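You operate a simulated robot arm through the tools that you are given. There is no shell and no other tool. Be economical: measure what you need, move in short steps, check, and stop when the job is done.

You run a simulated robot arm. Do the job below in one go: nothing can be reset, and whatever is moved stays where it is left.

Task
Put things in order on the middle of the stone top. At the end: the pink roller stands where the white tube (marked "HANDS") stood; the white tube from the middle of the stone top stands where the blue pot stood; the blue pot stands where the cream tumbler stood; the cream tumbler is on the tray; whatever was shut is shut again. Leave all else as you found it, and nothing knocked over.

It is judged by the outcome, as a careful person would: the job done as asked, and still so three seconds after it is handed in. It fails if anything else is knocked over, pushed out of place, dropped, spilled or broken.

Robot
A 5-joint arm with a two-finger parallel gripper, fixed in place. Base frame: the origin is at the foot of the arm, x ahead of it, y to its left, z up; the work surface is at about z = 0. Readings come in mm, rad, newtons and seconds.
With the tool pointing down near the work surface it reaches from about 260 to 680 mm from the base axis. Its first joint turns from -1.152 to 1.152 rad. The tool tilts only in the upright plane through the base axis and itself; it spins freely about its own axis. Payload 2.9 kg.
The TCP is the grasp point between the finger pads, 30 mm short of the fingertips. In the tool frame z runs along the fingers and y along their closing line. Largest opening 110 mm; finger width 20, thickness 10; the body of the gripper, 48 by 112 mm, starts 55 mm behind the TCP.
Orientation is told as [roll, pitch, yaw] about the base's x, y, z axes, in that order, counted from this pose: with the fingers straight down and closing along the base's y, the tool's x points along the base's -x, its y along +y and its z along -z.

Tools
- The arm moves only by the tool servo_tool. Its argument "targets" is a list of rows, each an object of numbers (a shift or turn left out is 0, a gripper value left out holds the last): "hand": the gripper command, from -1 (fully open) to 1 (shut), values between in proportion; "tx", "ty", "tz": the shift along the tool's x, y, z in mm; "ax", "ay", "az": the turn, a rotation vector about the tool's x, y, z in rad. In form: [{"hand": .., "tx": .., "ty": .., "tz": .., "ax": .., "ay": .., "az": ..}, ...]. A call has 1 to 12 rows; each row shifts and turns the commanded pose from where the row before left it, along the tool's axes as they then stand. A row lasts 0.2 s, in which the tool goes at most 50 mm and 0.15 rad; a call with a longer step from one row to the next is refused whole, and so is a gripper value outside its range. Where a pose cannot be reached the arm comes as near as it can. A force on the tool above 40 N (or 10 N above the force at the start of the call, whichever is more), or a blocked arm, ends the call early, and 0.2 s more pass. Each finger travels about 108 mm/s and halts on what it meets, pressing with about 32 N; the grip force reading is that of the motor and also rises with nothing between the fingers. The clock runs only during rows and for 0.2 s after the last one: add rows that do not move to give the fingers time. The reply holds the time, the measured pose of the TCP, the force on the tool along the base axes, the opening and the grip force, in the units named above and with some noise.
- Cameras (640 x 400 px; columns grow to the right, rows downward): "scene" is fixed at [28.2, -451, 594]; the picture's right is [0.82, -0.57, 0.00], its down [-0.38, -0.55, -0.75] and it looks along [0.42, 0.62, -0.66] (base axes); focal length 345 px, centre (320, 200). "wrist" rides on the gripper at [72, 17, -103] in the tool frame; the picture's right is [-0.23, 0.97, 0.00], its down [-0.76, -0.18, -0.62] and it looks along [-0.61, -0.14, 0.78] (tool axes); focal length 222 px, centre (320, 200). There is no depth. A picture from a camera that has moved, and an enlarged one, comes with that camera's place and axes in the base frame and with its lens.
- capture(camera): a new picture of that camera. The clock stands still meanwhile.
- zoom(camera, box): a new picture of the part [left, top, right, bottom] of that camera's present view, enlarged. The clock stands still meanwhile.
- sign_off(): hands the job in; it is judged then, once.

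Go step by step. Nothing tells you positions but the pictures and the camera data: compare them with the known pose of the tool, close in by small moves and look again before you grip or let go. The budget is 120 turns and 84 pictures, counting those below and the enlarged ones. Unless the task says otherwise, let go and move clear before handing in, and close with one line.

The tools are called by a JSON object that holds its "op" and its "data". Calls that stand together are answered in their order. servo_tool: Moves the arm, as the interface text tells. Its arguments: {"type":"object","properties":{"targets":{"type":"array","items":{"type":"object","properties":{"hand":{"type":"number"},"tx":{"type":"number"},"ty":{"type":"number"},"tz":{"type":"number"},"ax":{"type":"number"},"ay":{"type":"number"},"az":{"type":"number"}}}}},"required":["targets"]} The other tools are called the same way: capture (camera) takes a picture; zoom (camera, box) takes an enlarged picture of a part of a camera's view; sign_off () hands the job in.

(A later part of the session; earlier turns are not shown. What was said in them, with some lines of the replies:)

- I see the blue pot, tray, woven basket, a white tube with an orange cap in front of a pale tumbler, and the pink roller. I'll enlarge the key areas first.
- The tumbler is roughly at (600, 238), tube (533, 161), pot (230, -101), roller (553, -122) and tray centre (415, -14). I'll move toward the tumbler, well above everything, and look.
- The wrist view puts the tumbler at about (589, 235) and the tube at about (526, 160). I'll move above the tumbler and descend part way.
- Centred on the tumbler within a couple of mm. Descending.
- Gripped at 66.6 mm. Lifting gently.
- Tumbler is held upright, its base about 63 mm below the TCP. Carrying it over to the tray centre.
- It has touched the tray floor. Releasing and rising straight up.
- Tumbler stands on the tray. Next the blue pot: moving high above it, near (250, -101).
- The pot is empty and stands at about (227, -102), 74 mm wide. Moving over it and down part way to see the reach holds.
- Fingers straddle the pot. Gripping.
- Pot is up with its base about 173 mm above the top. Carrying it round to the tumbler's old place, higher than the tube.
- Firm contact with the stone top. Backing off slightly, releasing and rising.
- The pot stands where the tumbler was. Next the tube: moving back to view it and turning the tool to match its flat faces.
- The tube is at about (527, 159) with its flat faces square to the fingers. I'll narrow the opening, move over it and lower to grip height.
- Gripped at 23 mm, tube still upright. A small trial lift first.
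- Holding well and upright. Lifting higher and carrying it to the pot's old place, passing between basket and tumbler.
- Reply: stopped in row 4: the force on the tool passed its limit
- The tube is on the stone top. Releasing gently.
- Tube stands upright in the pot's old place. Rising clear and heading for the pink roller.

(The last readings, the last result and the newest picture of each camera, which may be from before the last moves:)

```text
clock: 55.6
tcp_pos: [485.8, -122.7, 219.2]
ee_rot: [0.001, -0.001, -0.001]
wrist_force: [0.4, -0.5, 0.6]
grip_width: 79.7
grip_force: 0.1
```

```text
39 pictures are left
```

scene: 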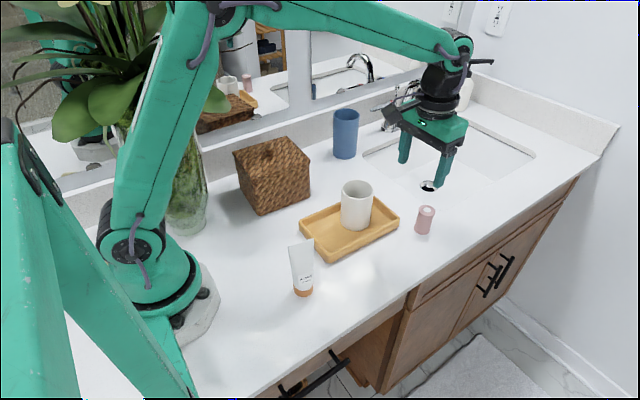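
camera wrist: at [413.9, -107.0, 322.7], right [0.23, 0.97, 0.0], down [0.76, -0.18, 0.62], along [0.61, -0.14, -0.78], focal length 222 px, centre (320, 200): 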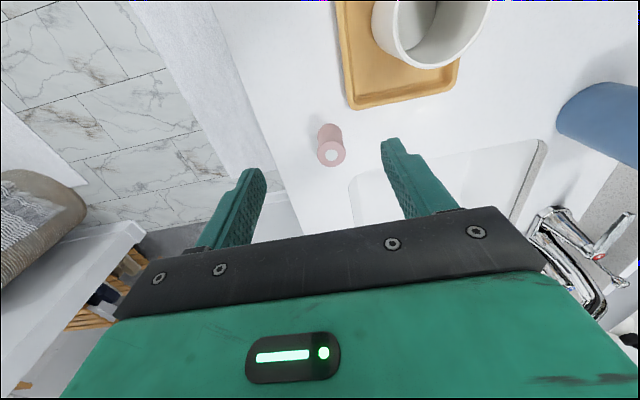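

The roller top shows at about (547, -123). Moving over it and down part way.

{"op": "servo_tool", "data": {"targets": [{"tx": -30}, {"tx": -31}, {"tz": 30}, {"tz": 30}, {"tz": 30}, {}]}}

{"op": "capture", "data": {"camera": "wrist"}}

{"op": "zoom", "data": {"camera": "scene", "box": [370, 150, 480, 250]}}

```text
clock: 57.0
tcp_pos: [547.9, -121.8, 128.2]
ee_rot: [-0.001, -0.002, 0.002]
wrist_force: [0.8, -0.7, -1.0]
grip_width: 79.9
grip_force: 0.1
```

```text
38 pictures are left
camera wrist: at [476.0, -105.6, 231.1], right [0.23, 0.97, 0.0], down [0.76, -0.18, 0.62], along [0.61, -0.14, -0.78], focal length 222 px, centre (320, 200)
```

wrist: 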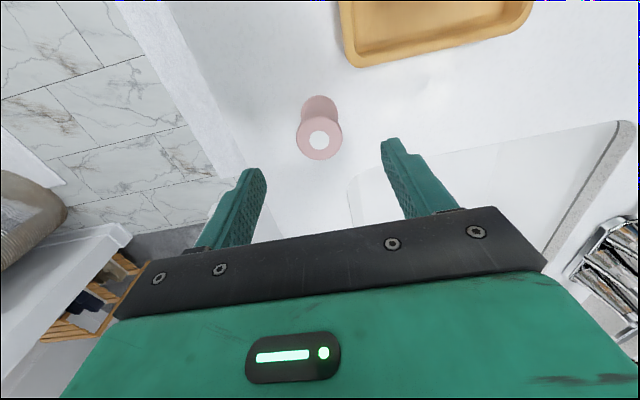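

```text
4.00 times, centred on (425, 200) of scene
camera zoom: at [28.3, -451.0, 594.0], right [0.82, -0.57, 0.0], down [-0.38, -0.55, -0.75], along [0.42, 0.62, -0.66], focal length 1380 px, centre (-100, 200)
```

zoom: 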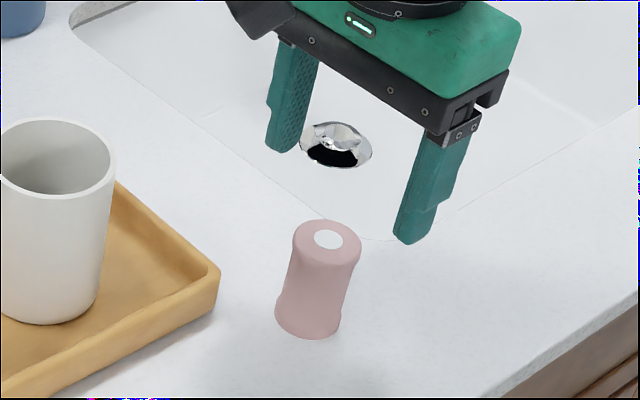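

Centred. Lowering to about mid-height of the roller.

{"op": "servo_tool", "data": {"targets": [{"tz": 25}, {"tz": 25}, {"tz": 25}, {"tz": 14}, {}]}}

{"op": "capture", "data": {"camera": "wrist"}}

{"op": "servo_tool", "data": {"targets": [{"hand": 0.1}, {"hand": 0.3}, {"hand": 1}, {}, {}]}}

```text
clock: 58.2
tcp_pos: [546.6, -122.6, 39.1]
ee_rot: [0.001, -0.001, 0.0]
wrist_force: [-0.2, -0.1, -0.4]
grip_width: 80.1
grip_force: 0.1
```

```text
36 pictures are left
camera wrist: at [476.3, -106.4, 142.1], right [0.23, 0.97, 0.0], down [0.76, -0.18, 0.62], along [0.61, -0.14, -0.78], focal length 222 px, centre (320, 200)
```

wrist: 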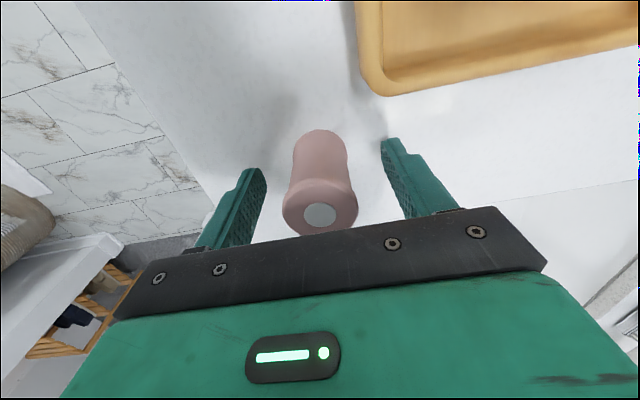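

```text
clock: 59.4
tcp_pos: [548.2, -121.9, 38.7]
ee_rot: [0.001, -0.001, -0.001]
wrist_force: [-0.3, -0.3, -0.3]
grip_width: 37.0
grip_force: 32.2
```

Gripped. Lifting and carrying straight across in y to the tube's old place (527, 159).

{"op": "servo_tool", "data": {"targets": [{"tz": -8}, {"tz": -20}, {"tz": -30}, {"tz": -30}, {"tz": -30}, {}]}}

{"op": "servo_tool", "data": {"targets": [{"ty": 18, "tx": 1}, {"ty": 30, "tx": 2}, {"ty": 30, "tx": 2}, {"ty": 30, "tx": 2}, {"ty": 30, "tx": 2}, {"ty": 30, "tx": 2}, {"ty": 30, "tx": 2}, {"ty": 30, "tx": 2}, {"ty": 30, "tx": 2}, {"ty": 23, "tx": 3}, {}, {}]}}

{"op": "capture", "data": {"camera": "scene"}}

{"op": "capture", "data": {"camera": "wrist"}}

```text
clock: 60.8
tcp_pos: [548.8, -123.0, 158.9]
ee_rot: [0.0, 0.0, 0.001]
wrist_force: [-0.3, -0.2, -1.1]
grip_width: 36.6
grip_force: 32.1
```

```text
clock: 63.4
tcp_pos: [527.7, 160.2, 160.2]
ee_rot: [0.0, -0.001, 0.0]
wrist_force: [-0.9, 0.7, -0.8]
grip_width: 36.6
grip_force: 32.6
```

```text
35 pictures are left
```

scene: 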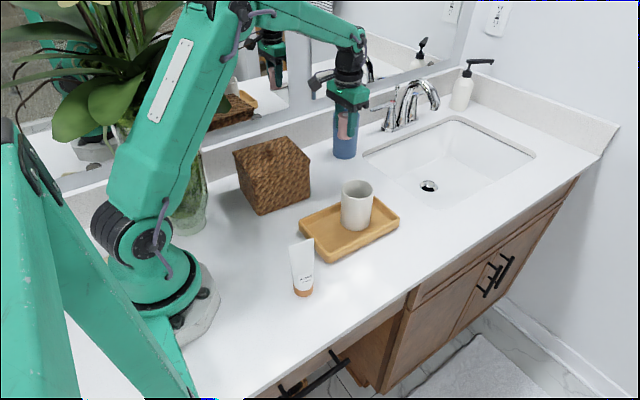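

```text
34 pictures are left
camera wrist: at [456.1, 175.8, 262.8], right [0.23, 0.97, 0.0], down [0.76, -0.18, 0.62], along [0.61, -0.14, -0.78], focal length 222 px, centre (320, 200)
```

wrist: 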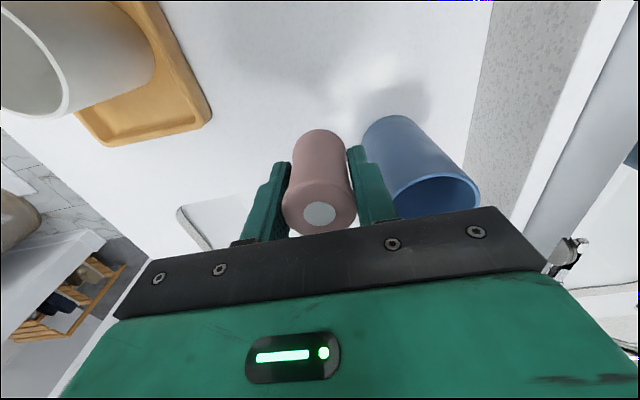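

The gripper body would pass close to the pot going down, so I'll spin the tool 0.9 rad to put its narrow side toward the pot.

{"op": "servo_tool", "data": {"targets": [{"az": -0.15}, {"az": -0.15}, {"az": -0.15}, {"az": -0.15}, {"az": -0.15}, {"az": -0.15}, {}, {"tz": 25}, {"tz": 25}, {"tz": 20}, {}]}}

{"op": "capture", "data": {"camera": "wrist"}}

{"op": "zoom", "data": {"camera": "scene", "box": [290, 90, 410, 200]}}

```text
clock: 65.8
tcp_pos: [530.4, 158.2, 87.4]
ee_rot: [-0.001, 0.002, 0.9]
wrist_force: [-0.3, 0.8, -0.4]
grip_width: 36.5
grip_force: 31.9
```

```text
33 pictures are left
camera wrist: at [471.7, 111.1, 190.6], right [-0.62, 0.78, 0.0], down [0.61, 0.49, 0.62], along [0.49, 0.39, -0.78], focal length 222 px, centre (320, 200)
```

wrist: 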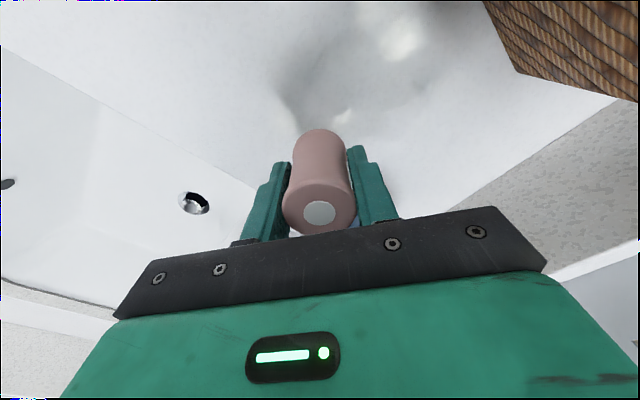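

```text
3.64 times, centred on (350, 145) of scene
camera zoom: at [28.3, -451.0, 594.0], right [0.82, -0.57, 0.0], down [-0.38, -0.55, -0.75], along [0.42, 0.62, -0.66], focal length 1255 px, centre (211, 400)
```

zoom: 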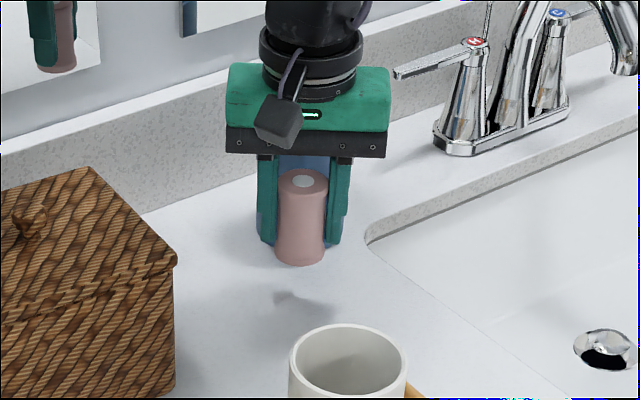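

{"op": "servo_tool", "data": {"targets": [{"tz": 20, "tx": 1, "ty": 1}, {"tz": 15}, {"tz": 6}, {"tz": 2}, {"tz": 1}, {}]}}

{"op": "zoom", "data": {"camera": "scene", "box": [290, 90, 410, 200]}}

```text
clock: 67.2
tcp_pos: [528.4, 157.6, 44.1]
ee_rot: [-0.001, 0.0, 0.9]
wrist_force: [0.1, 0.3, -0.1]
grip_width: 36.3
grip_force: 31.6
```

```text
3.64 times, centred on (350, 145) of scene
camera zoom: at [28.3, -451.0, 594.0], right [0.82, -0.57, 0.0], down [-0.38, -0.55, -0.75], along [0.42, 0.62, -0.66], focal length 1255 px, centre (211, 400)
```

zoom: 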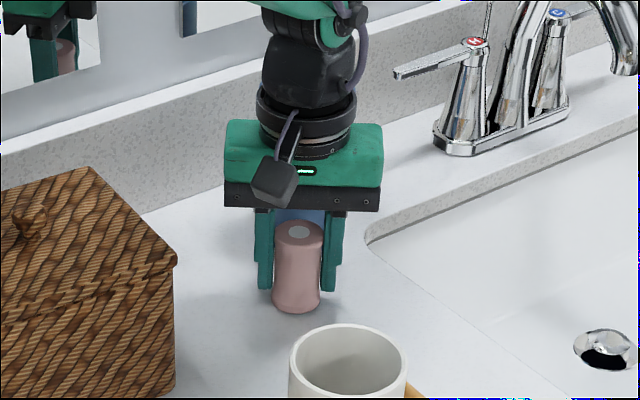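

{"op": "servo_tool", "data": {"targets": [{"tz": 2}, {"tz": 1}, {"tz": 1}, {"tz": 0.7}, {"tz": 0.7}, {}]}}

```text
clock: 68.6
tcp_pos: [528.9, 158.7, 39.6]
ee_rot: [-0.003, -0.003, 0.901]
wrist_force: [-4.6, 0.8, 24.7]
grip_width: 36.5
grip_force: 31.7
```

Firm contact. Backing off a hair, releasing and rising.

{"op": "servo_tool", "data": {"targets": [{"tz": -1}, {"hand": 0.3}, {"hand": 0.1}, {"hand": -0.4}, {}, {"tz": -15}, {"tz": -25}, {"tz": -30}, {"tz": -40}, {"tz": -40}, {"tz": -40}, {}]}}

{"op": "capture", "data": {"camera": "scene"}}

{"op": "zoom", "data": {"camera": "scene", "box": [240, 90, 420, 310]}}

```text
clock: 71.2
tcp_pos: [528.7, 157.4, 228.3]
ee_rot: [0.0, -0.001, 0.901]
wrist_force: [0.4, -0.1, 0.6]
grip_width: 76.8
grip_force: 0.1
```

```text
30 pictures are left
```

scene: 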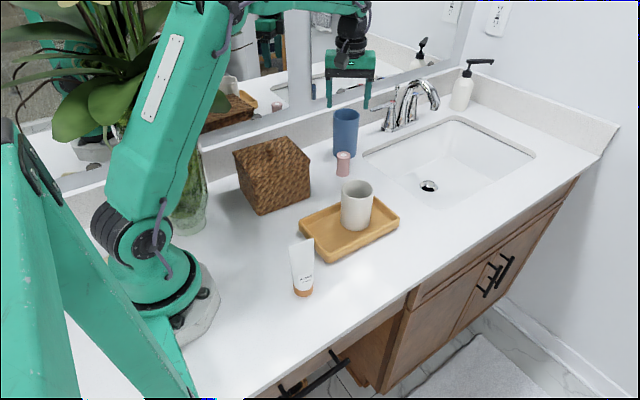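

```text
1.82 times, centred on (330, 200) of scene
camera zoom: at [28.2, -451.0, 594.0], right [0.82, -0.57, 0.0], down [-0.38, -0.55, -0.75], along [0.42, 0.62, -0.66], focal length 628 px, centre (302, 200)
```

zoom: 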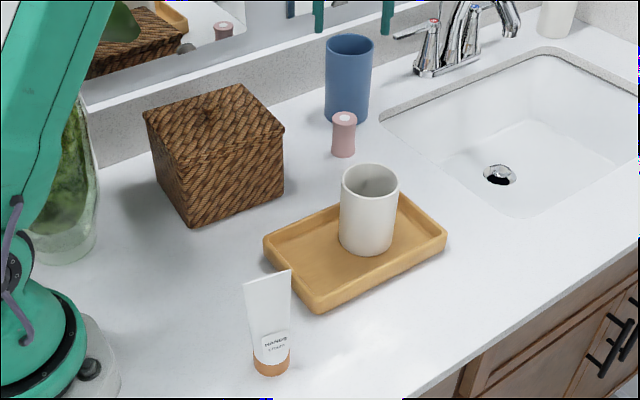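

All four pieces stand upright in their places, the basket was never opened and its lid is on, and the arm is clear of everything. Handing in.

{"op": "sign_off", "data": {}}

```text
The job is handed in.
```

The job is done and handed in: the roller stands where the tube was, the tube where the pot was, the pot where the tumbler was, and the tumbler is on the tray, with the basket still shut and nothing knocked over.
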